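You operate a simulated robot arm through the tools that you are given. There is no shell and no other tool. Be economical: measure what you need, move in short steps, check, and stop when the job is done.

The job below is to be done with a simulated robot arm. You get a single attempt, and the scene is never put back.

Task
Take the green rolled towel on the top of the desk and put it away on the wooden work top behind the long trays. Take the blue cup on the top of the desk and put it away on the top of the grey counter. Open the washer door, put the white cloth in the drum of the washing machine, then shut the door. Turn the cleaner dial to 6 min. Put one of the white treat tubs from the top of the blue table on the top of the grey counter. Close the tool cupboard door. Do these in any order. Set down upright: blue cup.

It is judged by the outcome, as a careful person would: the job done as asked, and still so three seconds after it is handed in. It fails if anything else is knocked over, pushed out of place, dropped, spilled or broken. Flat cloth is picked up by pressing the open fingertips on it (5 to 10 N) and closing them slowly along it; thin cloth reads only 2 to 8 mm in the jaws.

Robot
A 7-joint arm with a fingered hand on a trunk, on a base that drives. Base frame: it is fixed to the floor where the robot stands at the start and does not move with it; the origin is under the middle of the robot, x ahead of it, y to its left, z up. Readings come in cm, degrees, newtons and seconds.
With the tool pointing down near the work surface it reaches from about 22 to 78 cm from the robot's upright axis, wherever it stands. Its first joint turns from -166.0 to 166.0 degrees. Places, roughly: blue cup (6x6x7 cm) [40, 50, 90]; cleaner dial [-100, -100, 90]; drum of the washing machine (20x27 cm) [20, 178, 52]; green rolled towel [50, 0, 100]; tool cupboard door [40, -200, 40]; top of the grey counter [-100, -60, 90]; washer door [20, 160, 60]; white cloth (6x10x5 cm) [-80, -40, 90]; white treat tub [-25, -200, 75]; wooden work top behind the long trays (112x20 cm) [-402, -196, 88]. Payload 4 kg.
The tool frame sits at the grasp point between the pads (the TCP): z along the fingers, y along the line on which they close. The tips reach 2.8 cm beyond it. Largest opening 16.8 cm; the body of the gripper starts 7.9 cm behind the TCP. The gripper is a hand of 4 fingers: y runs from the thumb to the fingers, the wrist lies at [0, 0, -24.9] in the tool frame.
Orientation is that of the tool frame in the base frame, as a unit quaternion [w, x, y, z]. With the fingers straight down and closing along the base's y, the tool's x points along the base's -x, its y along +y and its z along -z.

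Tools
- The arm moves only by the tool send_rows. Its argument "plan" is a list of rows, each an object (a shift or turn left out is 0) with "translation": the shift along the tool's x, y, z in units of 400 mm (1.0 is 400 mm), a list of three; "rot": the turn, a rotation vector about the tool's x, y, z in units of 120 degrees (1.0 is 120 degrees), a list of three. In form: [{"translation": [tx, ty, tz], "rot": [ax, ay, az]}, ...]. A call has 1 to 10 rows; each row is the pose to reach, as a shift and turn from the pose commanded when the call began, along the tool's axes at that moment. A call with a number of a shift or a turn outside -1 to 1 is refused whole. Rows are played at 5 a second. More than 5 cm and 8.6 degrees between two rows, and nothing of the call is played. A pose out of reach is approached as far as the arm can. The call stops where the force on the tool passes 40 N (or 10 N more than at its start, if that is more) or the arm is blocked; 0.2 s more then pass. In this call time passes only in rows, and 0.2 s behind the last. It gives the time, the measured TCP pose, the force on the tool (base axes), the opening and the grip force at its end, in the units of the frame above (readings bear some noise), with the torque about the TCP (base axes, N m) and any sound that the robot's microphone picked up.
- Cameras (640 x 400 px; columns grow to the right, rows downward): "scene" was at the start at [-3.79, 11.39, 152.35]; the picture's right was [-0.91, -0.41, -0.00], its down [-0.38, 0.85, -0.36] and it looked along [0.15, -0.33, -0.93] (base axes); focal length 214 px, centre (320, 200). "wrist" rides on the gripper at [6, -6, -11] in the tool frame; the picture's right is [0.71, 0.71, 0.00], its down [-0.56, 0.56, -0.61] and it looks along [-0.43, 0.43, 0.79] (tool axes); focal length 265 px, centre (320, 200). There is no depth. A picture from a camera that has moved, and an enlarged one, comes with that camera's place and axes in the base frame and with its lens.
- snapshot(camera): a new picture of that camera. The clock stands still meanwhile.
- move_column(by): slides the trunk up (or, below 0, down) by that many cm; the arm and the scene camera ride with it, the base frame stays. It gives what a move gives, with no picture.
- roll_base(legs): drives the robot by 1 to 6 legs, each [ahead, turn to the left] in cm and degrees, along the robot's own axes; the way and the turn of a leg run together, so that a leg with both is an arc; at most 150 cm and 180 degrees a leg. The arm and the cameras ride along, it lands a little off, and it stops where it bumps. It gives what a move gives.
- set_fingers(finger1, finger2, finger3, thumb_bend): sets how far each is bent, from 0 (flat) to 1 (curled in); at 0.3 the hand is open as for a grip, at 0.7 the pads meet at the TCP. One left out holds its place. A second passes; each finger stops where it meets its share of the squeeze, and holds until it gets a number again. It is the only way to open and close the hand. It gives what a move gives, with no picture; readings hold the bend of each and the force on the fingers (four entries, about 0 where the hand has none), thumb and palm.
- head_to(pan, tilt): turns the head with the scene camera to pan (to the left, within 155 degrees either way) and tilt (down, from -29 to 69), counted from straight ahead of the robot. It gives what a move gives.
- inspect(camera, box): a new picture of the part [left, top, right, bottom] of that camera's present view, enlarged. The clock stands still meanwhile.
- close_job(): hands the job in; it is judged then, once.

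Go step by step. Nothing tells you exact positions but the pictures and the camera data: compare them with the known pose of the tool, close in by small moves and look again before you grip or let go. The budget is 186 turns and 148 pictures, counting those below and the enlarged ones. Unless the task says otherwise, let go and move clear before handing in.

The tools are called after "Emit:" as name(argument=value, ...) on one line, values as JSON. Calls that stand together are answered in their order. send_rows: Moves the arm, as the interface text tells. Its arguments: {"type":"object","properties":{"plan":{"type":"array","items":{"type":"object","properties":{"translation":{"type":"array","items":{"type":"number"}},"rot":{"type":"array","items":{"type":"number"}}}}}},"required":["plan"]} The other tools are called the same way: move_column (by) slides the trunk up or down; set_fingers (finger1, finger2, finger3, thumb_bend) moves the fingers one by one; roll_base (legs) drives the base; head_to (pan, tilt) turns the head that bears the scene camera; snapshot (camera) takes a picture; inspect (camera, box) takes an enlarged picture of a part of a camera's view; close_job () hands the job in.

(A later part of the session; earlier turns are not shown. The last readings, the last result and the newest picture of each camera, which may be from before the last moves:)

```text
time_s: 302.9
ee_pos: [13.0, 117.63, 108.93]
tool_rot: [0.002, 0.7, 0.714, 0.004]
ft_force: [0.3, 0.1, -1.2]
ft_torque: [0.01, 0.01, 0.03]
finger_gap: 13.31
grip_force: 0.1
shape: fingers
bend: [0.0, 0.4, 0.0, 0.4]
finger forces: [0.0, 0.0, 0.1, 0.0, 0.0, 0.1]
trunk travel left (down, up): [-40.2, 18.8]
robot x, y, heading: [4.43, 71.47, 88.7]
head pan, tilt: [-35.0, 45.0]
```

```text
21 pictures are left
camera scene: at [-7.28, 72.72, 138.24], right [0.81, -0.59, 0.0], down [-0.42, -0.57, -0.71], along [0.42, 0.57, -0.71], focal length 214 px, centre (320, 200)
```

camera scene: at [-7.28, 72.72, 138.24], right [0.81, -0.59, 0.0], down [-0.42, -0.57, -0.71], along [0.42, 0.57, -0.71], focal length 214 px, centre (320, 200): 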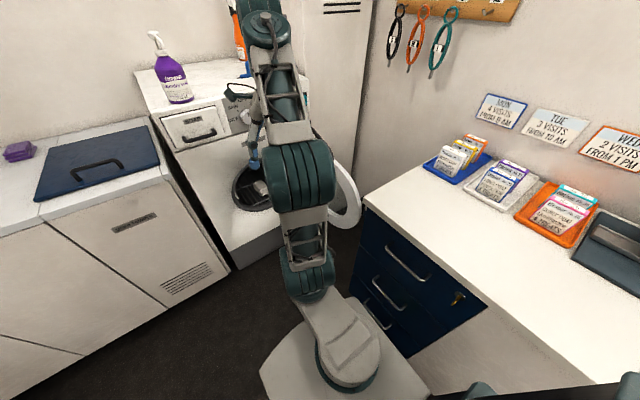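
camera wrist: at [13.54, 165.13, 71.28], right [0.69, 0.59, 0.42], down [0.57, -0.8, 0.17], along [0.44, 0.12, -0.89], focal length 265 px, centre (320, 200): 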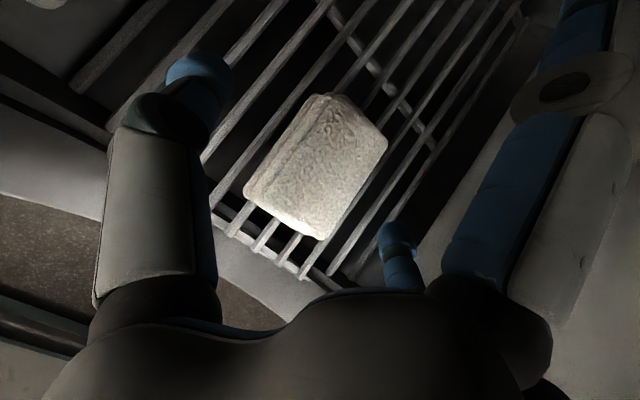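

The door stands open past 90°, its free edge near (47, 117). I will close the fingers, come over the door's top from above, and push its outer face back. First I raise the trunk and roll 10 cm closer.

Emit:
set_fingers(finger1=0.66, finger2=0.66, finger3=0.66, thumb_bend=0.66)

Emit:
move_column(by=17)

Emit:
roll_base(legs=[[10, 0]])

Emit:
send_rows(plan=[{"translation": [0.008, 0.099, 0]}, {"translation": [0.016, 0.198, 0]}, {"translation": [0.024, 0.297, 0.02]}, {"translation": [0.032, 0.396, 0.06]}, {"translation": [0.04, 0.495, 0.11]}, {"translation": [0.048, 0.594, 0.17]}, {"translation": [0.056, 0.693, 0.24]}, {"translation": [0.064, 0.792, 0.31]}, {"translation": [0.072, 0.891, 0.38]}, {"translation": [0.08, 0.99, 0.45]}])

Emit:
snapshot(camera="wrist")

```text
time_s: 303.9
ee_pos: [12.98, 117.66, 108.83]
tool_rot: [0.002, 0.7, 0.714, 0.004]
ft_force: [0.2, 0.4, -1.0]
ft_torque: [-0.01, 0.0, 0.0]
finger_gap: 1.0
grip_force: 0.1
shape: fingers
bend: [0.66, 0.66, 0.66, 0.66]
finger forces: [0.0, 0.1, 0.1, 0.0, 0.0, 0.0]
trunk travel left (down, up): [-40.2, 18.8]
robot x, y, heading: [4.47, 71.41, 88.8]
head pan, tilt: [-35.0, 45.0]
```

```text
time_s: 305.9
ee_pos: [13.04, 117.66, 126.04]
tool_rot: [0.002, 0.701, 0.713, 0.004]
ft_force: [0.0, 0.2, -0.7]
ft_torque: [-0.04, -0.02, 0.0]
finger_gap: 1.01
grip_force: 0.0
shape: fingers
bend: [0.66, 0.66, 0.66, 0.66]
finger forces: [0.1, 0.1, 0.0, 0.1, 0.0, 0.1]
trunk travel left (down, up): [-57.2, 1.8]
robot x, y, heading: [4.87, 71.65, 88.6]
head pan, tilt: [-35.0, 45.0]
```

```text
time_s: 307.0
ee_pos: [13.13, 127.72, 125.91]
tool_rot: [0.002, 0.699, 0.715, 0.003]
ft_force: [-0.9, 0.8, -0.6]
ft_torque: [-0.03, -0.01, -0.02]
finger_gap: 1.01
grip_force: 0.0
shape: fingers
bend: [0.66, 0.66, 0.66, 0.66]
finger forces: [0.0, 0.0, 0.0, 0.0, 0.1, 0.0]
trunk travel left (down, up): [-57.2, 1.8]
robot x, y, heading: [4.43, 81.43, 88.8]
head pan, tilt: [-35.0, 45.0]
```

```text
time_s: 309.2
ee_pos: [53.2, 131.69, 108.21]
tool_rot: [0.002, 0.699, 0.715, 0.003]
ft_force: [-0.2, 0.3, 0.4]
ft_torque: [0.02, 0.03, 0.0]
finger_gap: 0.99
grip_force: 0.1
shape: fingers
bend: [0.66, 0.66, 0.66, 0.66]
finger forces: [0.0, 0.0, 0.0, 0.0, 0.0, 0.0]
trunk travel left (down, up): [-57.2, 1.8]
robot x, y, heading: [4.7, 81.44, 88.8]
head pan, tilt: [-35.0, 45.0]
```

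```text
20 pictures are left
camera wrist: at [46.75, 137.51, 119.22], right [0.69, 0.72, 0.01], down [0.56, -0.55, 0.62], along [0.45, -0.42, -0.79], focal length 265 px, centre (320, 200)
```

wrist: 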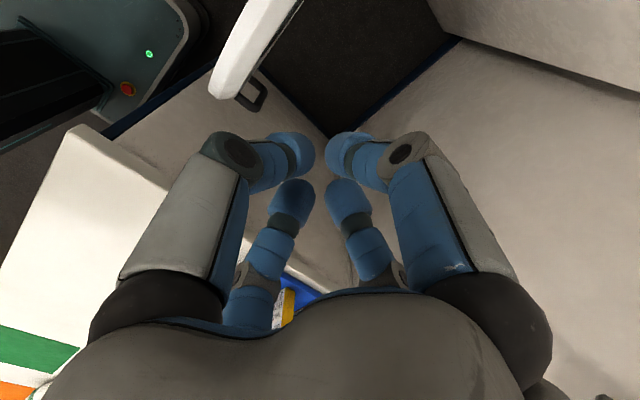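

The door's outer face is at x≈46, left of the hand. I lower the closed fingers beside it.

Emit:
send_rows(plan=[{"translation": [0, 0, 0.1]}, {"translation": [0, 0, 0.2]}, {"translation": [0, 0, 0.3]}, {"translation": [0, 0, 0.4]}, {"translation": [0, 0, 0.5]}, {"translation": [0, 0, 0.56]}])

```text
time_s: 310.6
ee_pos: [53.15, 131.83, 85.9]
tool_rot: [0.001, 0.7, 0.714, 0.004]
ft_force: [1.0, 0.1, 0.1]
ft_torque: [-0.01, 0.03, -0.02]
finger_gap: 0.99
grip_force: 0.1
shape: fingers
bend: [0.66, 0.66, 0.66, 0.66]
finger forces: [0.0, 0.0, 0.0, 0.0, 0.0, 0.1]
trunk travel left (down, up): [-57.2, 1.8]
robot x, y, heading: [4.79, 81.66, 88.8]
head pan, tilt: [-35.0, 45.0]
```

Now I sweep left along the closing arc.

Emit:
send_rows(plan=[{"translation": [-0.005, -0.105, 0]}, {"translation": [-0.016, -0.205, 0]}, {"translation": [-0.026, -0.305, 0]}, {"translation": [-0.004, -0.418, 0]}, {"translation": [0.025, -0.522, 0]}, {"translation": [0.067, -0.594, 0]}, {"translation": [0.113, -0.658, 0]}, {"translation": [0.172, -0.717, 0]}, {"translation": [0.23, -0.768, 0]}])

Emit:
snapshot(camera="scene")

```text
time_s: 312.6
ee_pos: [22.0, 140.28, 85.77]
tool_rot: [0.002, 0.701, 0.713, 0.004]
ft_force: [1.0, -0.6, -0.3]
ft_torque: [0.0, 0.01, 0.07]
finger_gap: 0.92
grip_force: 0.1
shape: fingers
bend: [0.66, 0.66, 0.66, 0.66]
finger forces: [0.1, 0.1, 0.0, 0.0, 0.0, 0.0]
trunk travel left (down, up): [-57.2, 1.8]
robot x, y, heading: [4.92, 81.46, 88.8]
head pan, tilt: [-35.0, 45.0]
```

```text
19 pictures are left
camera scene: at [-7.11, 82.68, 155.23], right [0.81, -0.59, 0.0], down [-0.42, -0.57, -0.71], along [0.42, 0.57, -0.71], focal length 214 px, centre (320, 200)
```

scene: 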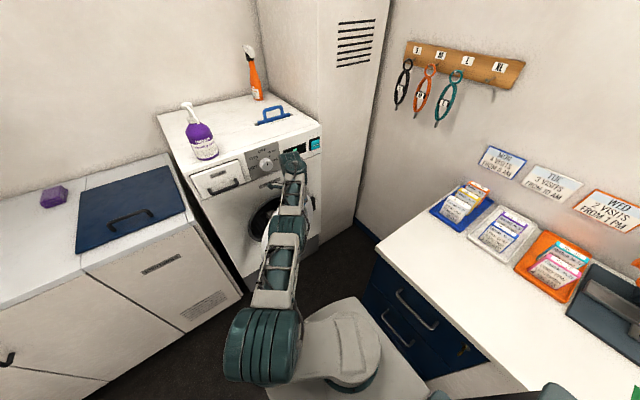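

I continue pushing toward the washer.

Emit:
send_rows(plan=[{"translation": [0.047, -0.023, 0]}, {"translation": [0.094, -0.046, 0]}, {"translation": [0.132, -0.06, 0]}, {"translation": [0.169, -0.074, 0]}, {"translation": [0.194, -0.08, 0]}, {"translation": [0.22, -0.083, 0]}])

Emit:
snapshot(camera="wrist")

```text
time_s: 314.0
ee_pos: [18.51, 149.0, 85.74]
tool_rot: [0.002, 0.7, 0.714, 0.004]
ft_force: [-0.1, 0.4, -0.2]
ft_torque: [-0.02, 0.04, 0.0]
finger_gap: 0.91
grip_force: 0.1
shape: fingers
bend: [0.66, 0.66, 0.66, 0.66]
finger forces: [0.0, 0.0, 0.1, 0.0, 0.0, 0.1]
trunk travel left (down, up): [-57.2, 1.8]
robot x, y, heading: [4.64, 81.48, 89.0]
head pan, tilt: [-35.0, 45.0]
```

```text
18 pictures are left
camera wrist: at [12.18, 154.92, 96.74], right [0.69, 0.72, 0.01], down [0.56, -0.55, 0.62], along [0.45, -0.42, -0.79], focal length 265 px, centre (320, 200)
```

wrist: 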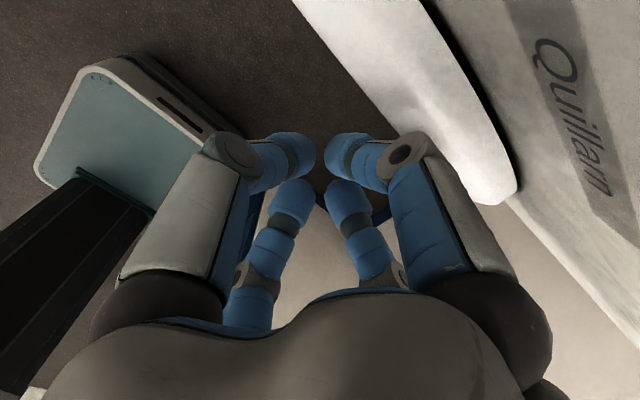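

The door is almost against the washer. I press further in 1 cm steps until it meets resistance.

Emit:
send_rows(plan=[{"translation": [0.025, -0.01, 0]}, {"translation": [0.05, -0.02, 0]}, {"translation": [0.075, -0.03, 0]}, {"translation": [0.1, -0.04, 0]}])

```text
time_s: 314.6
ee_pos: [18.36, 149.67, 85.82]
tool_rot: [0.005, 0.696, 0.718, -0.002]
ft_force: [0.2, -24.2, 9.4]
ft_torque: [3.74, 0.63, 1.75]
finger_gap: 0.94
grip_force: 0.0
shape: fingers
bend: [0.66, 0.66, 0.66, 0.66]
finger forces: [0.0, 0.0, 0.1, 0.0, 0.1, 0.1]
trunk travel left (down, up): [-57.2, 1.8]
robot x, y, heading: [4.51, 81.39, 89.1]
head pan, tilt: [-35.0, 45.0]
stopped in row 2: the force on the tool passed its limit at 56 N (the readings are from after the stop); the commanded pose is now the measured one
```

That was the wrist camera meeting the washer's panel. I back off and extend finger1 forward so that it leads, then aim lower and nearer the handle side.

Emit:
send_rows(plan=[{"translation": [-0.1, 0, 0]}, {"translation": [-0.2, 0, 0]}, {"translation": [-0.3, 0, 0]}, {"translation": [-0.3, -0.11, 0.07]}, {"translation": [-0.3, -0.22, 0.15]}])

Emit:
set_fingers(finger1=0.3)

Emit:
send_rows(plan=[{"translation": [0.04, 0, 0]}, {"translation": [0.08, 0, 0]}, {"translation": [0.12, 0, 0]}, {"translation": [0.15, 0, 0]}, {"translation": [0.18, 0, 0]}, {"translation": [0.21, 0, 0]}])

Emit:
snapshot(camera="wrist")

```text
refused: row 4 steps farther than a row can; nothing moved
```

```text
time_s: 315.6
ee_pos: [18.19, 149.81, 85.8]
tool_rot: [0.006, 0.697, 0.717, -0.002]
ft_force: [-0.2, -33.0, 14.9]
ft_torque: [3.84, 0.26, 1.92]
finger_gap: 1.8
grip_force: 5.2
shape: fingers
bend: [0.61, 0.66, 0.66, 0.66]
finger forces: [10.5, 0.0, 0.0, 0.1, 0.1, 0.0]
trunk travel left (down, up): [-57.2, 1.8]
robot x, y, heading: [4.64, 81.35, 88.9]
head pan, tilt: [-35.0, 45.0]
```

```text
time_s: 315.8
ee_pos: [18.32, 149.6, 85.82]
tool_rot: [0.008, 0.694, 0.72, -0.005]
ft_force: [-3.2, -26.5, 12.5]
ft_torque: [2.97, -0.16, 1.66]
finger_gap: 1.79
grip_force: 4.6
shape: fingers
bend: [0.61, 0.66, 0.66, 0.66]
finger forces: [10.3, 0.0, 0.0, 0.0, 0.0, 0.1]
trunk travel left (down, up): [-57.2, 1.8]
robot x, y, heading: [4.91, 81.49, 88.8]
head pan, tilt: [-35.0, 45.0]
stopped in row 1: the force on the tool passed its limit at 59 N (the readings are from after the stop); the commanded pose is now the measured one
```

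```text
17 pictures are left
camera wrist: at [11.91, 155.62, 96.7], right [0.68, 0.73, -0.01], down [0.57, -0.53, 0.63], along [0.45, -0.43, -0.78], focal length 265 px, centre (320, 200)
```

wrist: 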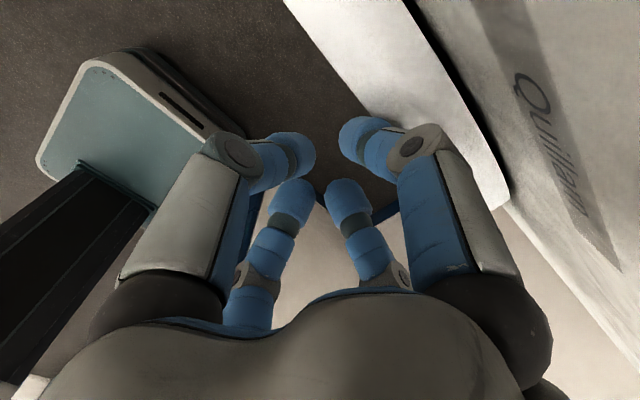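

A step was too long again, so the retreat did not happen. I send it properly now.

Emit:
send_rows(plan=[{"translation": [-0.1, 0, 0]}, {"translation": [-0.2, 0, 0]}, {"translation": [-0.3, 0, 0]}, {"translation": [-0.3, -0.08, 0.05]}, {"translation": [-0.3, -0.15, 0.1]}, {"translation": [-0.3, -0.22, 0.15]}])

Emit:
set_fingers(finger1=0.3)

Emit:
snapshot(camera="scene")

```text
time_s: 317.2
ee_pos: [9.84, 137.55, 83.44]
tool_rot: [0.008, 0.695, 0.719, -0.015]
ft_force: [0.3, 0.4, -0.5]
ft_torque: [0.01, 0.0, -0.01]
finger_gap: 7.99
grip_force: 0.1
shape: fingers
bend: [0.3, 0.66, 0.66, 0.66]
finger forces: [0.0, 0.0, 0.0, 0.0, 0.0, 0.0]
out of reach, approached as far as the arm can: row 4, 5, 6
trunk travel left (down, up): [-57.2, 1.8]
robot x, y, heading: [4.63, 81.09, 88.8]
head pan, tilt: [-35.0, 45.0]
```

```text
time_s: 318.2
ee_pos: [9.94, 137.71, 83.49]
tool_rot: [0.009, 0.695, 0.719, -0.014]
ft_force: [0.7, 0.3, -0.1]
ft_torque: [0.02, -0.01, 0.01]
finger_gap: 7.97
grip_force: 0.0
shape: fingers
bend: [0.3, 0.66, 0.66, 0.66]
finger forces: [0.0, 0.1, 0.1, 0.1, 0.0, 0.1]
trunk travel left (down, up): [-57.2, 1.8]
robot x, y, heading: [4.63, 81.39, 89.0]
head pan, tilt: [-35.0, 45.0]
```

```text
16 pictures are left
camera scene: at [-7.1, 82.61, 155.23], right [0.81, -0.59, 0.0], down [-0.42, -0.57, -0.71], along [0.42, 0.57, -0.71], focal length 214 px, centre (320, 200)
```

scene: 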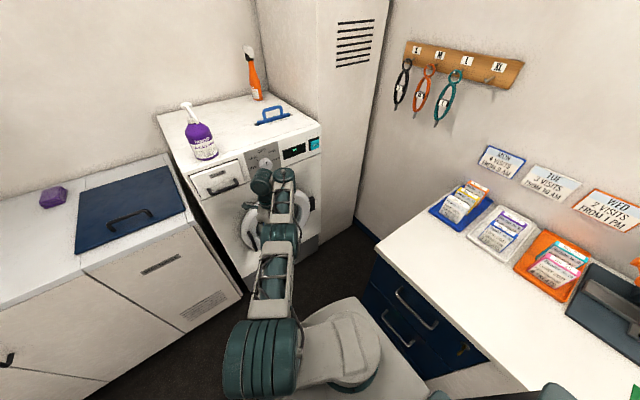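

The door is nearly shut. Now finger1 leads; I push forward in small steps.

Emit:
send_rows(plan=[{"translation": [0.04, 0, 0]}, {"translation": [0.08, 0, 0]}, {"translation": [0.11, 0, 0]}, {"translation": [0.14, 0, 0]}, {"translation": [0.17, 0, 0]}, {"translation": [0.2, 0, 0]}, {"translation": [0.23, 0, 0]}])

Emit:
snapshot(camera="wrist")

```text
time_s: 319.8
ee_pos: [9.71, 146.76, 84.04]
tool_rot: [0.008, 0.696, 0.718, -0.008]
ft_force: [2.0, -7.7, 2.4]
ft_torque: [0.03, -0.05, -0.04]
finger_gap: 4.96
grip_force: 4.1
shape: fingers
bend: [0.38, 0.66, 0.66, 0.66]
finger forces: [7.4, 0.1, 0.1, 0.1, 0.0, 0.1]
out of reach, approached as far as the arm can: row 1, 2, 3, 4, 5, 6, 7
trunk travel left (down, up): [-57.2, 1.8]
robot x, y, heading: [4.75, 81.71, 88.6]
head pan, tilt: [-35.0, 45.0]
```

```text
15 pictures are left
camera wrist: at [3.3, 152.94, 94.9], right [0.68, 0.73, -0.02], down [0.57, -0.52, 0.63], along [0.45, -0.44, -0.78], focal length 265 px, centre (320, 200)
```

wrist: 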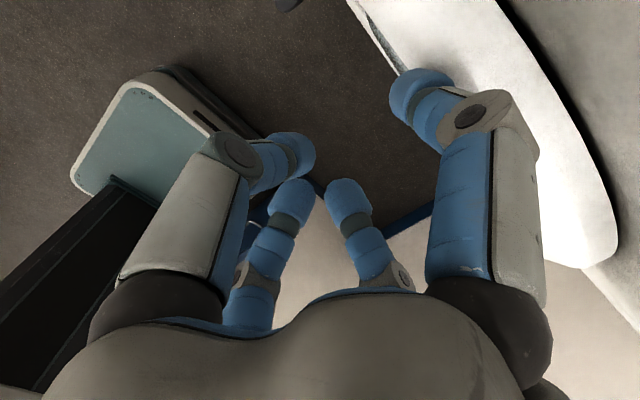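

Finger1 presses the door with 7 N. I inspect the door from the head to judge whether it is shut.

Emit:
inspect(camera="scene", box=[200, 150, 328, 270])

```text
3.33 times, centred on (264, 210) of scene
camera zoom: at [-7.09, 82.48, 155.24], right [0.81, -0.59, 0.0], down [-0.42, -0.57, -0.71], along [0.42, 0.57, -0.71], focal length 715 px, centre (507, 167)
```

zoom: 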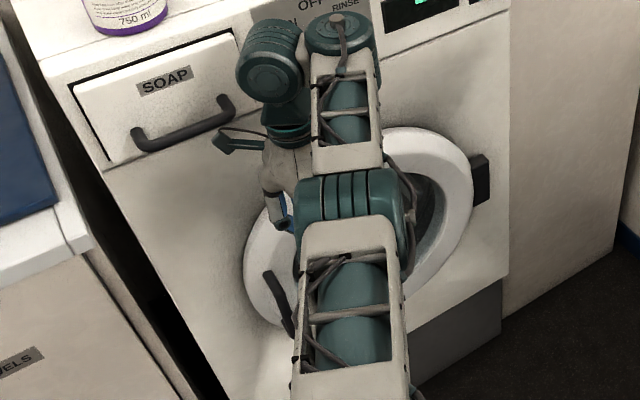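

The handle reads at its closed position and the ring sits flush: the washer is shut. I retract the hand and raise it.

Emit:
send_rows(plan=[{"translation": [-0.09, 0, -0.07]}, {"translation": [-0.18, 0, -0.14]}, {"translation": [-0.27, 0, -0.21]}, {"translation": [-0.36, 0, -0.28]}, {"translation": [-0.45, 0, -0.36]}, {"translation": [-0.54, 0, -0.45]}, {"translation": [-0.6, 0, -0.55]}])

Emit:
head_to(pan=15, tilt=35)

Emit:
snapshot(camera="scene")

```text
refused: row 6 steps farther than a row can; nothing moved
```

```text
time_s: 321.0
ee_pos: [9.7, 146.89, 84.01]
tool_rot: [0.009, 0.696, 0.718, -0.008]
ft_force: [2.4, -8.0, 2.6]
ft_torque: [-0.07, -0.08, -0.09]
finger_gap: 4.96
grip_force: 4.1
shape: fingers
bend: [0.38, 0.66, 0.66, 0.66]
finger forces: [7.8, 0.0, 0.0, 0.1, 0.0, 0.0]
trunk travel left (down, up): [-57.2, 1.8]
robot x, y, heading: [4.5, 81.21, 89.0]
head pan, tilt: [15.0, 35.0]
```

```text
13 pictures are left
camera scene: at [-13.97, 84.49, 156.72], right [0.97, 0.24, 0.0], down [0.14, -0.56, -0.82], along [-0.2, 0.8, -0.57], focal length 214 px, centre (320, 200)
```

scene: 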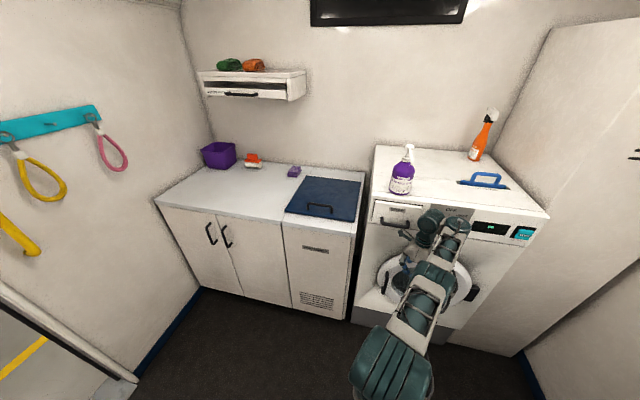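

The door looks shut. I retract with equal, shorter steps.

Emit:
send_rows(plan=[{"translation": [-0.085, 0, -0.07]}, {"translation": [-0.17, 0, -0.14]}, {"translation": [-0.255, 0, -0.21]}, {"translation": [-0.34, 0, -0.28]}, {"translation": [-0.425, 0, -0.35]}, {"translation": [-0.51, 0, -0.42]}, {"translation": [-0.595, 0, -0.49]}])

```text
time_s: 322.6
ee_pos: [10.26, 123.4, 104.14]
tool_rot: [0.008, 0.696, 0.718, -0.005]
ft_force: [-0.4, -0.5, -0.4]
ft_torque: [0.02, 0.0, -0.03]
finger_gap: 7.99
grip_force: 0.1
shape: fingers
bend: [0.3, 0.66, 0.66, 0.66]
finger forces: [0.0, 0.1, 0.0, 0.0, 0.1, 0.0]
trunk travel left (down, up): [-57.2, 1.8]
robot x, y, heading: [4.68, 81.38, 88.7]
head pan, tilt: [15.0, 35.0]
```

Next the towel. I raise a bit, roll back to the desk and face it.

Emit:
send_rows(plan=[{"translation": [0, 0, -0.1]}, {"translation": [0, 0, -0.2]}])

Emit:
roll_base(legs=[[-69, 0], [0, -88.5]])

Emit:
head_to(pan=90, tilt=32)

Emit:
inspect(camera="scene", box=[290, 120, 420, 260])

```text
time_s: 323.2
ee_pos: [10.26, 123.64, 111.85]
tool_rot: [0.008, 0.695, 0.719, -0.005]
ft_force: [-0.6, 0.9, -0.2]
ft_torque: [0.0, 0.03, 0.03]
finger_gap: 7.98
grip_force: 0.1
shape: fingers
bend: [0.3, 0.66, 0.66, 0.66]
finger forces: [0.0, 0.1, 0.0, 0.1, 0.0, 0.0]
trunk travel left (down, up): [-57.2, 1.8]
robot x, y, heading: [4.43, 81.6, 89.0]
head pan, tilt: [15.0, 35.0]
```

```text
time_s: 328.9
ee_pos: [32.55, 42.91, 112.05]
tool_rot: [0.006, 0.886, 0.463, -0.007]
ft_force: [-0.7, 0.0, -0.4]
ft_torque: [0.0, -0.05, 0.0]
finger_gap: 7.99
grip_force: 0.1
shape: fingers
bend: [0.3, 0.66, 0.66, 0.66]
finger forces: [0.0, 0.0, 0.0, 0.0, 0.0, 0.0]
trunk travel left (down, up): [-57.2, 1.8]
robot x, y, heading: [2.79, 12.87, 52.6]
head pan, tilt: [15.0, 35.0]
stopped in leg 2: the robot was blocked; the commanded pose is now the measured one
```

```text
time_s: 330.4
ee_pos: [32.68, 42.9, 111.98]
tool_rot: [0.006, 0.886, 0.464, -0.008]
ft_force: [0.4, -0.1, -0.6]
ft_torque: [0.01, -0.02, 0.0]
finger_gap: 7.98
grip_force: 0.0
shape: fingers
bend: [0.3, 0.66, 0.66, 0.66]
finger forces: [0.0, 0.0, 0.0, 0.0, 0.1, 0.1]
trunk travel left (down, up): [-57.2, 1.8]
robot x, y, heading: [2.87, 12.53, 52.5]
head pan, tilt: [90.0, 32.0]
```

```text
2.86 times, centred on (355, 190) of scene
camera zoom: at [-20.93, 23.31, 157.18], right [0.61, 0.79, 0.0], down [0.42, -0.32, -0.85], along [-0.67, 0.52, -0.53], focal length 613 px, centre (220, 229)
```

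zoom: 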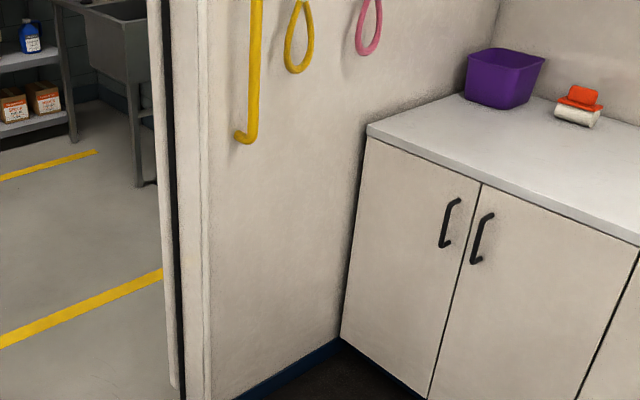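

The base corner touched the desk while turning. I back off and finish the turn.

Emit:
roll_base(legs=[[-11, 0], [0, -52.5]])

Emit:
head_to(pan=85, tilt=35)

Emit:
snapshot(camera="scene")

```text
time_s: 333.9
ee_pos: [38.31, -1.34, 111.92]
tool_rot: [0.002, 1.0, 0.024, -0.009]
ft_force: [-0.2, 0.1, 0.1]
ft_torque: [0.03, 0.02, -0.01]
finger_gap: 7.97
grip_force: 0.0
shape: fingers
bend: [0.3, 0.66, 0.66, 0.66]
finger forces: [0.0, 0.1, 0.0, 0.0, 0.0, 0.1]
trunk travel left (down, up): [-57.2, 1.8]
robot x, y, heading: [-4.14, 3.83, -0.2]
head pan, tilt: [90.0, 32.0]
```

```text
time_s: 334.6
ee_pos: [38.4, -1.35, 111.86]
tool_rot: [0.001, 1.0, 0.025, -0.01]
ft_force: [-0.4, 0.4, -0.4]
ft_torque: [-0.04, 0.05, -0.01]
finger_gap: 7.98
grip_force: 0.0
shape: fingers
bend: [0.3, 0.66, 0.66, 0.66]
finger forces: [0.0, 0.0, 0.0, 0.0, 0.0, 0.1]
trunk travel left (down, up): [-57.2, 1.8]
robot x, y, heading: [-3.89, 3.56, 0.1]
head pan, tilt: [85.0, 35.0]
```

```text
11 pictures are left
camera scene: at [-9.18, 29.02, 156.72], right [1.0, -0.09, 0.0], down [-0.05, -0.57, -0.82], along [0.07, 0.82, -0.57], focal length 214 px, centre (320, 200)
```

scene: 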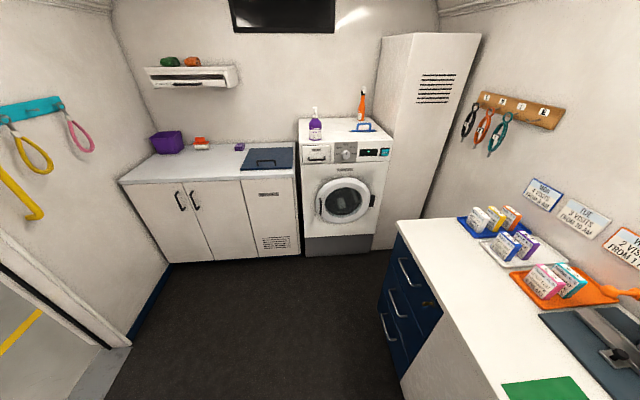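

The washer is shut just as at the start. Now I open the pinch and move above the towel at about (59.5, 12), turning the closing line across it.

Emit:
set_fingers(finger1=0.0, finger2=0.35, finger3=0.0, thumb_bend=0.35)

Emit:
send_rows(plan=[{"translation": [0.054, -0.029, 0.01], "rot": [0, 0.001, -0.0705]}, {"translation": [0.108, -0.058, 0.02], "rot": [0, 0.002, -0.141]}, {"translation": [0.162, -0.087, 0.04], "rot": [0, 0.003, -0.2115]}, {"translation": [0.216, -0.116, 0.06], "rot": [0, 0.004, -0.282]}, {"translation": [0.27, -0.145, 0.08], "rot": [0, 0.005, -0.3525]}, {"translation": [0.324, -0.173, 0.1], "rot": [0, 0.006, -0.423]}, {"translation": [0.378, -0.202, 0.12], "rot": [0, 0.007, -0.4935]}, {"translation": [0.432, -0.231, 0.14], "rot": [0, 0.008, -0.564]}, {"translation": [0.486, -0.26, 0.16], "rot": [0, 0.009, -0.6345]}, {"translation": [0.54, -0.289, 0.18], "rot": [0, 0.0095, -0.705]}])

Emit:
snapshot(camera="wrist")

```text
time_s: 335.6
ee_pos: [38.44, -1.21, 112.04]
tool_rot: [0.002, 1.0, 0.024, -0.011]
ft_force: [-0.3, 0.6, 1.1]
ft_torque: [0.03, -0.02, -0.04]
finger_gap: 13.8
grip_force: 0.0
shape: fingers
bend: [0.0, 0.35, 0.0, 0.35]
finger forces: [0.0, 0.1, 0.0, 0.2, 0.0, 0.0]
trunk travel left (down, up): [-57.2, 1.8]
robot x, y, heading: [-3.82, 4.09, 0.1]
head pan, tilt: [85.0, 35.0]
```

```text
time_s: 337.8
ee_pos: [59.23, 11.2, 104.2]
tool_rot: [-0.006, 0.722, 0.692, 0.001]
ft_force: [0.2, 0.6, -0.2]
ft_torque: [-0.05, -0.01, 0.0]
finger_gap: 13.79
grip_force: 0.1
shape: fingers
bend: [0.0, 0.35, 0.0, 0.35]
finger forces: [0.0, 0.0, 0.0, 0.0, 0.0, 0.0]
trunk travel left (down, up): [-57.2, 1.8]
robot x, y, heading: [-4.15, 3.41, -0.1]
head pan, tilt: [85.0, 35.0]
```

```text
10 pictures are left
camera wrist: at [53.46, 17.39, 115.33], right [0.74, 0.68, 0.0], down [0.54, -0.59, 0.61], along [0.41, -0.45, -0.8], focal length 265 px, centre (320, 200)
```

wrist: 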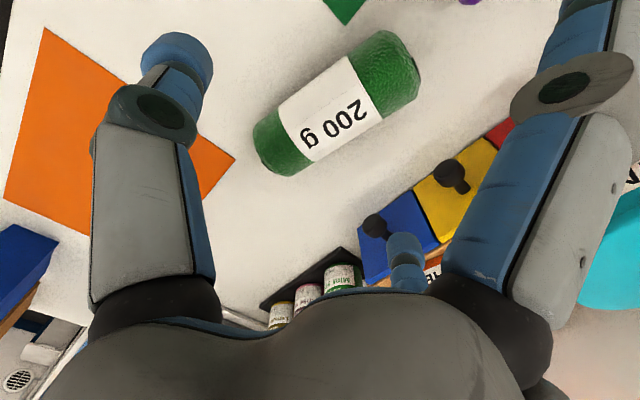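

The towel's centre is about (59.4, 13), its axis at roughly 75°. I turn the hand 10°, centre it and lower to z 92.

Emit:
send_rows(plan=[{"translation": [0.008, 0.002, 0.03], "rot": [0, 0, 0.045]}, {"translation": [0.015, 0.004, 0.08], "rot": [0, 0, 0.09]}, {"translation": [0.015, 0.004, 0.17], "rot": [0, 0, 0.09]}, {"translation": [0.015, 0.004, 0.25], "rot": [0, 0, 0.09]}, {"translation": [0.015, 0.004, 0.3], "rot": [0, 0, 0.09]}])

Emit:
set_fingers(finger2=0.5, thumb_bend=0.5)

Emit:
set_fingers(finger2=0.66, thumb_bend=0.66)

Emit:
snapshot(camera="wrist")

```text
time_s: 339.0
ee_pos: [59.34, 11.89, 92.4]
tool_rot: [-0.005, 0.786, 0.619, 0.003]
ft_force: [1.8, -1.2, 8.3]
ft_torque: [1.1, -0.23, -0.19]
finger_gap: 14.04
grip_force: 4.0
shape: fingers
bend: [0.0, 0.35, 0.0, 0.35]
finger forces: [7.6, 0.0, 0.1, 0.0, 0.0, 0.0]
trunk travel left (down, up): [-57.2, 1.8]
robot x, y, heading: [-3.61, 3.91, -0.1]
head pan, tilt: [85.0, 35.0]
```

```text
time_s: 340.0
ee_pos: [59.27, 11.86, 92.39]
tool_rot: [-0.005, 0.785, 0.619, 0.001]
ft_force: [2.6, -2.7, 12.3]
ft_torque: [1.49, -0.3, -0.43]
finger_gap: 12.83
grip_force: 5.7
shape: fingers
bend: [0.0, 0.5, 0.0, 0.5]
finger forces: [10.5, 0.0, 0.0, 0.0, 0.1, 0.1]
trunk travel left (down, up): [-57.2, 1.8]
robot x, y, heading: [-3.96, 3.7, -0.1]
head pan, tilt: [85.0, 35.0]
```

```text
time_s: 341.0
ee_pos: [59.42, 11.98, 92.24]
tool_rot: [-0.005, 0.785, 0.62, 0.0]
ft_force: [-0.4, -0.5, 0.7]
ft_torque: [-0.01, 0.02, 0.01]
finger_gap: 11.77
grip_force: 8.8
shape: fingers
bend: [0.0, 0.54, 0.0, 0.61]
finger forces: [0.0, 8.6, 0.0, 0.1, 8.6, 0.1]
trunk travel left (down, up): [-57.2, 1.8]
robot x, y, heading: [-3.62, 3.73, -0.0]
head pan, tilt: [85.0, 35.0]
```

```text
9 pictures are left
camera wrist: at [54.87, 19.13, 103.41], right [0.85, 0.52, 0.0], down [0.42, -0.68, 0.61], along [0.32, -0.52, -0.8], focal length 265 px, centre (320, 200)
```

wrist: 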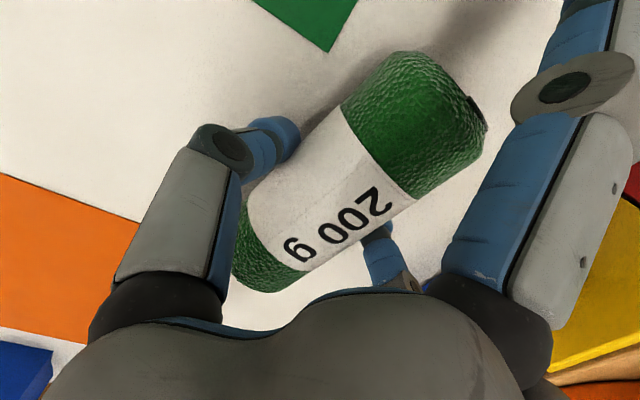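

The towel is gripped, but finger1 pressed on something for a moment—maybe the brush. I lift the towel and check the desk.

Emit:
send_rows(plan=[{"translation": [0, 0, -0.06]}, {"translation": [0, 0, -0.15]}, {"translation": [0, 0, -0.25]}, {"translation": [0, 0, -0.35]}, {"translation": [0, 0, -0.45]}])

Emit:
head_to(pan=10, tilt=48)

Emit:
snapshot(camera="scene")

```text
time_s: 342.2
ee_pos: [59.51, 10.49, 109.92]
tool_rot: [-0.008, 0.788, 0.615, 0.001]
ft_force: [0.6, 4.3, -1.3]
ft_torque: [-0.38, 0.0, 0.04]
finger_gap: 11.71
grip_force: 8.0
shape: fingers
bend: [0.0, 0.54, 0.0, 0.61]
finger forces: [0.0, 8.3, 0.0, 0.0, 8.4, 0.1]
out of reach, approached as far as the arm can: row 5
trunk travel left (down, up): [-57.2, 1.8]
robot x, y, heading: [-3.77, 3.59, -0.1]
head pan, tilt: [85.0, 35.0]
```

```text
time_s: 343.7
ee_pos: [59.55, 11.06, 109.92]
tool_rot: [-0.005, 0.79, 0.613, 0.0]
ft_force: [-0.5, 0.1, -0.8]
ft_torque: [-0.02, -0.03, 0.02]
finger_gap: 11.72
grip_force: 8.4
shape: fingers
bend: [0.0, 0.54, 0.0, 0.61]
finger forces: [0.0, 8.4, 0.1, 0.0, 8.3, 0.1]
trunk travel left (down, up): [-57.2, 1.8]
robot x, y, heading: [-3.95, 3.7, -0.1]
head pan, tilt: [10.0, 48.0]
```

```text
8 pictures are left
camera scene: at [-2.16, 21.62, 154.82], right [0.17, -0.98, 0.0], down [-0.73, -0.13, -0.67], along [0.66, 0.12, -0.74], focal length 214 px, centre (320, 200)
```

scene: 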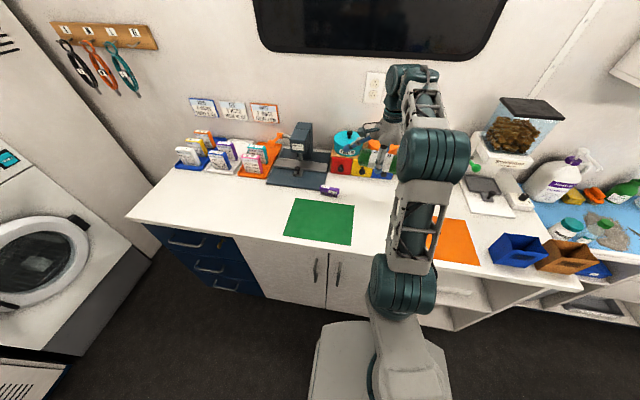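

The brush seems in place; I zoom in to be sure about it and the pots.

Emit:
inspect(camera="scene", box=[270, 115, 430, 215])

```text
4.00 times, centred on (350, 165) of scene
camera zoom: at [-2.16, 21.62, 154.82], right [0.17, -0.98, 0.0], down [-0.73, -0.13, -0.67], along [0.66, 0.12, -0.74], focal length 858 px, centre (200, 340)
```

zoom: 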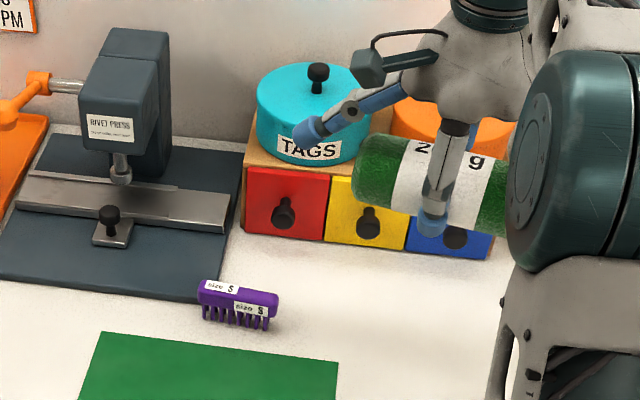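

All is in place on the desk. I draw the towel in close.

Emit:
send_rows(plan=[{"translation": [-0.043, -0.084, 0]}, {"translation": [-0.086, -0.167, 0]}, {"translation": [-0.129, -0.251, 0]}, {"translation": [-0.172, -0.335, 0]}, {"translation": [-0.215, -0.418, 0]}, {"translation": [-0.2575, -0.502, 0]}])

Emit:
roll_base(legs=[[-12, 0], [0, 135], [48, 0], [0, 45], [110, 0]])

```text
time_s: 345.1
ee_pos: [37.53, 6.15, 109.89]
tool_rot: [-0.006, 0.785, 0.62, 0.0]
ft_force: [0.1, 0.6, -0.9]
ft_torque: [0.02, -0.04, -0.02]
finger_gap: 11.73
grip_force: 7.9
shape: fingers
bend: [0.0, 0.54, 0.0, 0.61]
finger forces: [0.0, 8.0, 0.1, 0.0, 7.6, 0.1]
trunk travel left (down, up): [-57.2, 1.8]
robot x, y, heading: [-3.88, 3.88, -0.0]
head pan, tilt: [10.0, 48.0]
```

```text
time_s: 361.6
ee_pos: [-201.65, 34.66, 109.79]
tool_rot: [0.0, -0.619, 0.785, -0.006]
ft_force: [-0.1, 0.0, -2.0]
ft_torque: [0.01, 0.0, -0.02]
finger_gap: 11.69
grip_force: 7.2
shape: fingers
bend: [0.0, 0.54, 0.0, 0.61]
finger forces: [0.1, 7.7, 0.1, 0.0, 7.3, 0.1]
trunk travel left (down, up): [-57.2, 1.8]
robot x, y, heading: [-160.18, 37.3, 179.9]
head pan, tilt: [10.0, 48.0]
```

I am through the doorway. I tighten the grip a little and look to the left toward the work top.

Emit:
set_fingers(finger2=0.72, thumb_bend=0.72)

Emit:
head_to(pan=45, tilt=22)

Emit:
snapshot(camera="scene")

```text
time_s: 362.6
ee_pos: [-201.53, 34.62, 109.94]
tool_rot: [-0.001, -0.619, 0.785, -0.006]
ft_force: [0.5, -0.8, 0.0]
ft_torque: [0.0, -0.01, 0.06]
finger_gap: 11.52
grip_force: 10.3
shape: fingers
bend: [0.0, 0.5, 0.0, 0.65]
finger forces: [0.0, 10.3, 0.1, 0.0, 10.4, 0.0]
trunk travel left (down, up): [-57.2, 1.8]
robot x, y, heading: [-160.15, 37.05, 179.6]
head pan, tilt: [10.0, 48.0]
```

```text
time_s: 363.6
ee_pos: [-201.69, 34.67, 109.81]
tool_rot: [0.0, -0.619, 0.785, -0.006]
ft_force: [-0.3, -0.1, -1.9]
ft_torque: [-0.02, -0.02, 0.0]
finger_gap: 11.52
grip_force: 10.4
shape: fingers
bend: [0.0, 0.5, 0.0, 0.65]
finger forces: [0.0, 10.4, 0.0, 0.0, 10.4, 0.0]
trunk travel left (down, up): [-57.2, 1.8]
robot x, y, heading: [-160.27, 36.89, 179.9]
head pan, tilt: [45.0, 22.0]
```

```text
6 pictures are left
camera scene: at [-160.89, 14.44, 158.77], right [-0.71, 0.71, 0.0], down [0.27, 0.26, -0.93], along [-0.66, -0.65, -0.38], focal length 214 px, centre (320, 200)
```

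scene: 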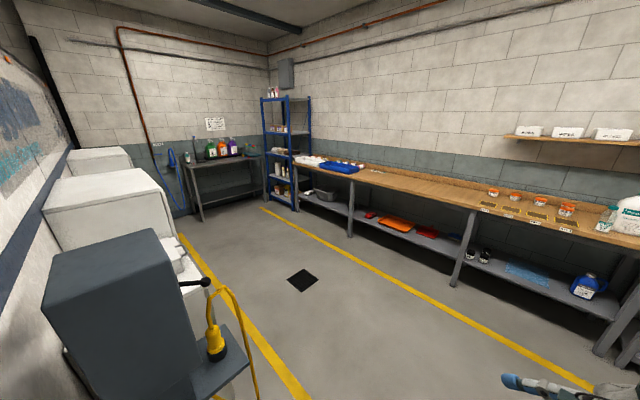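

The long trays (white, blue) lie on the bench's far part near y −150 to −230, and the strip behind them is at x≈−402. The floor is clear, so I drive west, then south, then face the bench.

Emit:
roll_base(legs=[[135, 0], [0, 90], [111, 0], [111, 0], [0, -90], [20, 0]])

Emit:
head_to(pan=20, tilt=42)

Emit:
snapshot(camera="scene")

```text
time_s: 389.7
ee_pos: [-356.75, -184.57, 109.79]
tool_rot: [0.0, -0.613, 0.79, -0.005]
ft_force: [-0.7, -0.8, -1.0]
ft_torque: [-0.02, -0.01, 0.0]
finger_gap: 11.5
grip_force: 10.2
shape: fingers
bend: [0.0, 0.5, 0.0, 0.65]
finger forces: [0.1, 10.1, 0.0, 0.0, 10.0, 0.0]
trunk travel left (down, up): [-57.2, 1.8]
robot x, y, heading: [-315.15, -182.62, 179.2]
head pan, tilt: [45.0, 22.0]
```

```text
time_s: 390.6
ee_pos: [-356.66, -184.47, 109.81]
tool_rot: [0.0, -0.614, 0.789, -0.006]
ft_force: [0.2, 0.4, -1.8]
ft_torque: [0.02, -0.05, 0.01]
finger_gap: 11.47
grip_force: 10.1
shape: fingers
bend: [0.0, 0.5, 0.0, 0.65]
finger forces: [0.0, 10.0, 0.0, 0.1, 10.0, 0.0]
trunk travel left (down, up): [-57.2, 1.8]
robot x, y, heading: [-315.17, -182.77, 179.3]
head pan, tilt: [20.0, 42.0]
```

```text
5 pictures are left
camera scene: at [-317.42, -201.56, 155.67], right [-0.33, 0.94, 0.0], down [0.63, 0.22, -0.74], along [-0.7, -0.25, -0.67], focal length 214 px, centre (320, 200)
```

scene: 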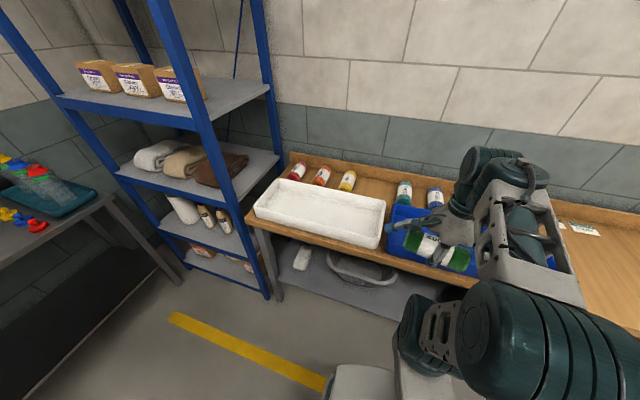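

The strip behind the trays holds some bottles at y −245 to −177; behind the blue tray, y −170 to −142 looks free. I shift the robot to face about y −158 and move closer.

Emit:
roll_base(legs=[[0, -89.3], [24, 0], [0, 90], [15, 0]])

Emit:
head_to(pan=-40, tilt=48)

Emit:
snapshot(camera="scene")

```text
time_s: 401.0
ee_pos: [-371.3, -160.55, 109.83]
tool_rot: [0.0, -0.615, 0.789, -0.005]
ft_force: [-0.2, 0.2, -2.0]
ft_torque: [-0.03, -0.04, 0.02]
finger_gap: 11.46
grip_force: 9.7
shape: fingers
bend: [0.0, 0.5, 0.0, 0.66]
finger forces: [0.1, 9.6, 0.0, 0.0, 9.7, 0.0]
trunk travel left (down, up): [-57.2, 1.8]
robot x, y, heading: [-329.77, -158.41, 179.3]
head pan, tilt: [20.0, 42.0]
```

```text
time_s: 402.3
ee_pos: [-371.38, -160.48, 109.83]
tool_rot: [0.0, -0.615, 0.789, -0.005]
ft_force: [0.7, 0.1, -1.8]
ft_torque: [0.0, -0.02, -0.03]
finger_gap: 11.49
grip_force: 9.6
shape: fingers
bend: [0.0, 0.5, 0.0, 0.66]
finger forces: [0.0, 9.7, 0.0, 0.0, 9.7, 0.0]
trunk travel left (down, up): [-57.2, 1.8]
robot x, y, heading: [-329.5, -158.76, 179.8]
head pan, tilt: [-40.0, 48.0]
```

```text
4 pictures are left
camera scene: at [-330.11, -169.55, 154.82], right [0.65, 0.76, 0.0], down [0.56, -0.48, -0.67], along [-0.51, 0.43, -0.74], focal length 214 px, centre (320, 200)
```

scene: 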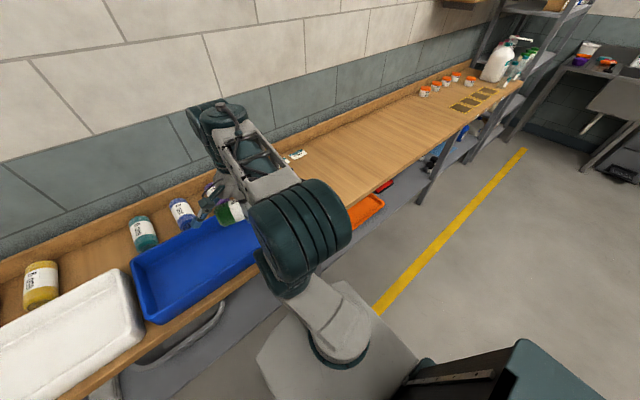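

There is another bottle near (-406, -164). I will lay the towel diagonally just right of it, at about (-402, -149), behind the blue tray's end. I move above that spot.

Emit:
send_rows(plan=[{"translation": [-0.012, 0.101, 0.0], "rot": [0, 0, 0.032]}, {"translation": [-0.023, 0.203, 0.01], "rot": [0, 0, 0.064]}, {"translation": [-0.035, 0.304, 0.03], "rot": [0, 0, 0.096]}, {"translation": [-0.046, 0.406, 0.05], "rot": [0, 0, 0.128]}, {"translation": [-0.058, 0.507, 0.075], "rot": [0, 0, 0.161]}, {"translation": [-0.069, 0.609, 0.1], "rot": [0, 0, 0.193]}, {"translation": [-0.081, 0.71, 0.13], "rot": [0, 0, 0.225]}, {"translation": [-0.0925, 0.812, 0.16], "rot": [0, 0, 0.257]}])

Emit:
snapshot(camera="wrist")

```text
time_s: 404.1
ee_pos: [-402.02, -149.48, 103.02]
tool_rot: [0.003, -0.384, 0.923, -0.005]
ft_force: [0.0, -0.7, -0.8]
ft_torque: [0.06, -0.04, 0.0]
finger_gap: 11.48
grip_force: 9.7
shape: fingers
bend: [0.0, 0.5, 0.0, 0.66]
finger forces: [0.0, 9.7, 0.0, 0.0, 9.7, 0.0]
trunk travel left (down, up): [-57.2, 1.8]
robot x, y, heading: [-329.99, -158.68, 179.4]
head pan, tilt: [-40.0, 48.0]
```

```text
3 pictures are left
camera wrist: at [-402.19, -157.9, 114.12], right [-1.0, 0.0, -0.01], down [-0.01, 0.79, 0.61], along [0.01, 0.61, -0.79], focal length 265 px, centre (320, 200)
```

wrist: 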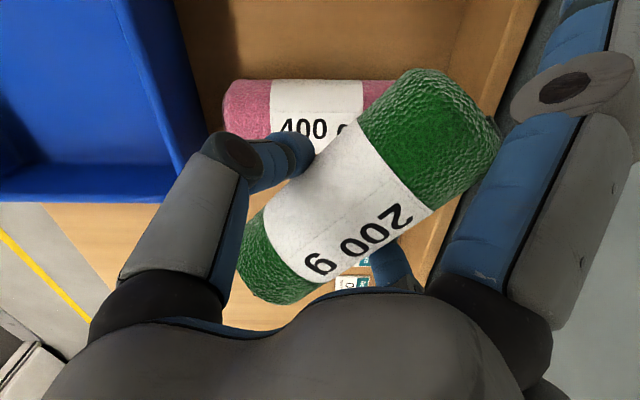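

Those "bottles" are other rolled towels lying side by side, one right below me at y≈-150; the free slot is between the yellow and green rolls, at about (-402, -204). I retract, turning the towel so it lies along x.

Emit:
send_rows(plan=[{"translation": [-0.043, -0.092, -0.03], "rot": [0, 0, 0.047]}, {"translation": [-0.086, -0.183, -0.06], "rot": [0, 0, 0.094]}, {"translation": [-0.128, -0.275, -0.09], "rot": [0, 0, 0.141]}, {"translation": [-0.171, -0.367, -0.12], "rot": [0, 0, 0.188]}, {"translation": [-0.214, -0.459, -0.15], "rot": [0, 0, 0.234]}, {"translation": [-0.257, -0.55, -0.17], "rot": [0, 0, 0.281]}, {"translation": [-0.3, -0.642, -0.175], "rot": [0, 0, 0.328]}, {"translation": [-0.3425, -0.734, -0.175], "rot": [0, 0, 0.375]}])

Emit:
roll_base(legs=[[-16, 0], [0, 90.6], [45, 0], [0, -90], [16, 0]])

```text
time_s: 405.9
ee_pos: [-371.34, -160.24, 110.55]
tool_rot: [0.003, 0.0, 1.0, -0.004]
ft_force: [0.2, 0.2, -1.1]
ft_torque: [-0.02, -0.01, -0.03]
finger_gap: 11.45
grip_force: 8.5
shape: fingers
bend: [0.0, 0.5, 0.0, 0.66]
finger forces: [0.0, 9.3, 0.0, 0.0, 9.3, 0.0]
trunk travel left (down, up): [-57.2, 1.8]
robot x, y, heading: [-329.66, -158.87, 179.5]
head pan, tilt: [-40.0, 48.0]
```

```text
time_s: 418.4
ee_pos: [-371.04, -206.79, 110.55]
tool_rot: [0.003, -0.015, 1.0, -0.004]
ft_force: [0.4, 1.1, -1.4]
ft_torque: [0.0, -0.04, -0.01]
finger_gap: 11.49
grip_force: 9.1
shape: fingers
bend: [0.0, 0.5, 0.0, 0.66]
finger forces: [0.1, 9.2, 0.0, 0.0, 9.2, 0.0]
trunk travel left (down, up): [-57.2, 1.8]
robot x, y, heading: [-329.63, -204.33, -179.2]
head pan, tilt: [-40.0, 48.0]
```

I now face the free slot. I move the towel above it at z 103 and look.

Emit:
send_rows(plan=[{"translation": [0.095, 0.012, 0.01], "rot": [0, 0, 0.002]}, {"translation": [0.19, 0.023, 0.02], "rot": [0, 0, 0.004]}, {"translation": [0.285, 0.035, 0.04], "rot": [0, 0, 0.006]}, {"translation": [0.38, 0.046, 0.06], "rot": [0, 0, 0.008]}, {"translation": [0.475, 0.058, 0.09], "rot": [0, 0, 0.01]}, {"translation": [0.57, 0.069, 0.12], "rot": [0, 0, 0.012]}, {"translation": [0.665, 0.081, 0.15], "rot": [0, 0, 0.013]}, {"translation": [0.76, 0.0925, 0.18], "rot": [0, 0, 0.014]}])

Emit:
snapshot(camera="wrist")

```text
time_s: 420.2
ee_pos: [-401.6, -203.75, 102.89]
tool_rot: [0.003, 0.001, 1.0, -0.006]
ft_force: [-0.2, -0.7, 0.1]
ft_torque: [-0.05, -0.01, 0.0]
finger_gap: 11.48
grip_force: 9.0
shape: fingers
bend: [0.0, 0.5, 0.0, 0.66]
finger forces: [0.1, 9.4, 0.0, 0.0, 9.3, 0.0]
trunk travel left (down, up): [-57.2, 1.8]
robot x, y, heading: [-329.57, -204.08, -178.7]
head pan, tilt: [-40.0, 48.0]
```

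```text
2 pictures are left
camera wrist: at [-407.79, -209.64, 114.05], right [-0.71, 0.71, -0.01], down [0.55, 0.56, 0.61], along [0.44, 0.43, -0.79], focal length 265 px, centre (320, 200)
```

wrist: 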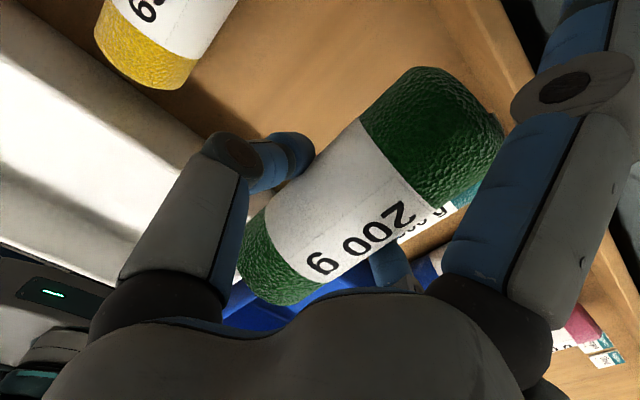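

The slot between the yellow and teal rolls is centred near y −202. I shift 2 cm and lower to just above the wood.

Emit:
send_rows(plan=[{"translation": [0, 0.045, 0.05]}, {"translation": [0, 0.045, 0.12]}, {"translation": [0, 0.045, 0.18]}])

Emit:
send_rows(plan=[{"translation": [0, 0, 0.015]}, {"translation": [0, 0, 0.03]}])

Emit:
send_rows(plan=[{"translation": [0, 0, 0.01]}, {"translation": [0, 0, 0.02]}])

Emit:
send_rows(plan=[{"translation": [0, 0, 0.008]}, {"translation": [0, 0, 0.015]}])

```text
time_s: 421.0
ee_pos: [-401.5, -202.16, 95.8]
tool_rot: [0.004, 0.0, 1.0, -0.004]
ft_force: [0.9, -0.3, -2.0]
ft_torque: [0.0, 0.0, 0.01]
finger_gap: 11.47
grip_force: 9.7
shape: fingers
bend: [0.0, 0.5, 0.0, 0.66]
finger forces: [0.1, 9.2, 0.0, 0.1, 9.4, 0.0]
trunk travel left (down, up): [-57.2, 1.8]
robot x, y, heading: [-329.82, -203.93, -178.9]
head pan, tilt: [-40.0, 48.0]
```

```text
time_s: 421.6
ee_pos: [-401.18, -202.27, 94.96]
tool_rot: [0.0, 0.0, 1.0, -0.005]
ft_force: [8.8, -0.6, 18.6]
ft_torque: [-0.04, 2.56, 0.06]
finger_gap: 11.8
grip_force: 19.8
shape: fingers
bend: [0.0, 0.5, 0.0, 0.66]
finger forces: [19.8, 9.2, 0.1, 0.1, 9.3, 0.1]
trunk travel left (down, up): [-57.2, 1.8]
robot x, y, heading: [-329.65, -203.78, -178.9]
head pan, tilt: [-40.0, 48.0]
```

```text
time_s: 422.2
ee_pos: [-401.19, -202.29, 94.59]
tool_rot: [-0.004, 0.001, 1.0, -0.005]
ft_force: [13.1, -0.4, 21.7]
ft_torque: [0.01, 2.8, 0.04]
finger_gap: 12.09
grip_force: 20.9
shape: fingers
bend: [0.0, 0.5, 0.0, 0.66]
finger forces: [21.8, 9.2, 1.1, 0.0, 9.3, 0.0]
trunk travel left (down, up): [-57.2, 1.8]
robot x, y, heading: [-329.67, -203.93, -179.1]
head pan, tilt: [-40.0, 48.0]
stopped in row 2: the force on the tool passed its limit at 42 N (the readings are from after the stop); the commanded pose is now the measured one
```

```text
time_s: 422.7
ee_pos: [-401.32, -202.29, 94.53]
tool_rot: [-0.008, 0.002, 1.0, -0.005]
ft_force: [13.8, -0.2, 20.3]
ft_torque: [0.01, 2.56, 0.04]
finger_gap: 12.14
grip_force: 20.8
shape: fingers
bend: [0.0, 0.5, 0.0, 0.66]
finger forces: [20.5, 9.1, 2.9, 0.1, 9.3, 0.1]
trunk travel left (down, up): [-57.2, 1.8]
robot x, y, heading: [-329.7, -204.06, -179.1]
head pan, tilt: [-40.0, 48.0]
stopped in row 2: the force on the tool passed its limit at 42 N (the readings are from after the stop); the commanded pose is now the measured one
```

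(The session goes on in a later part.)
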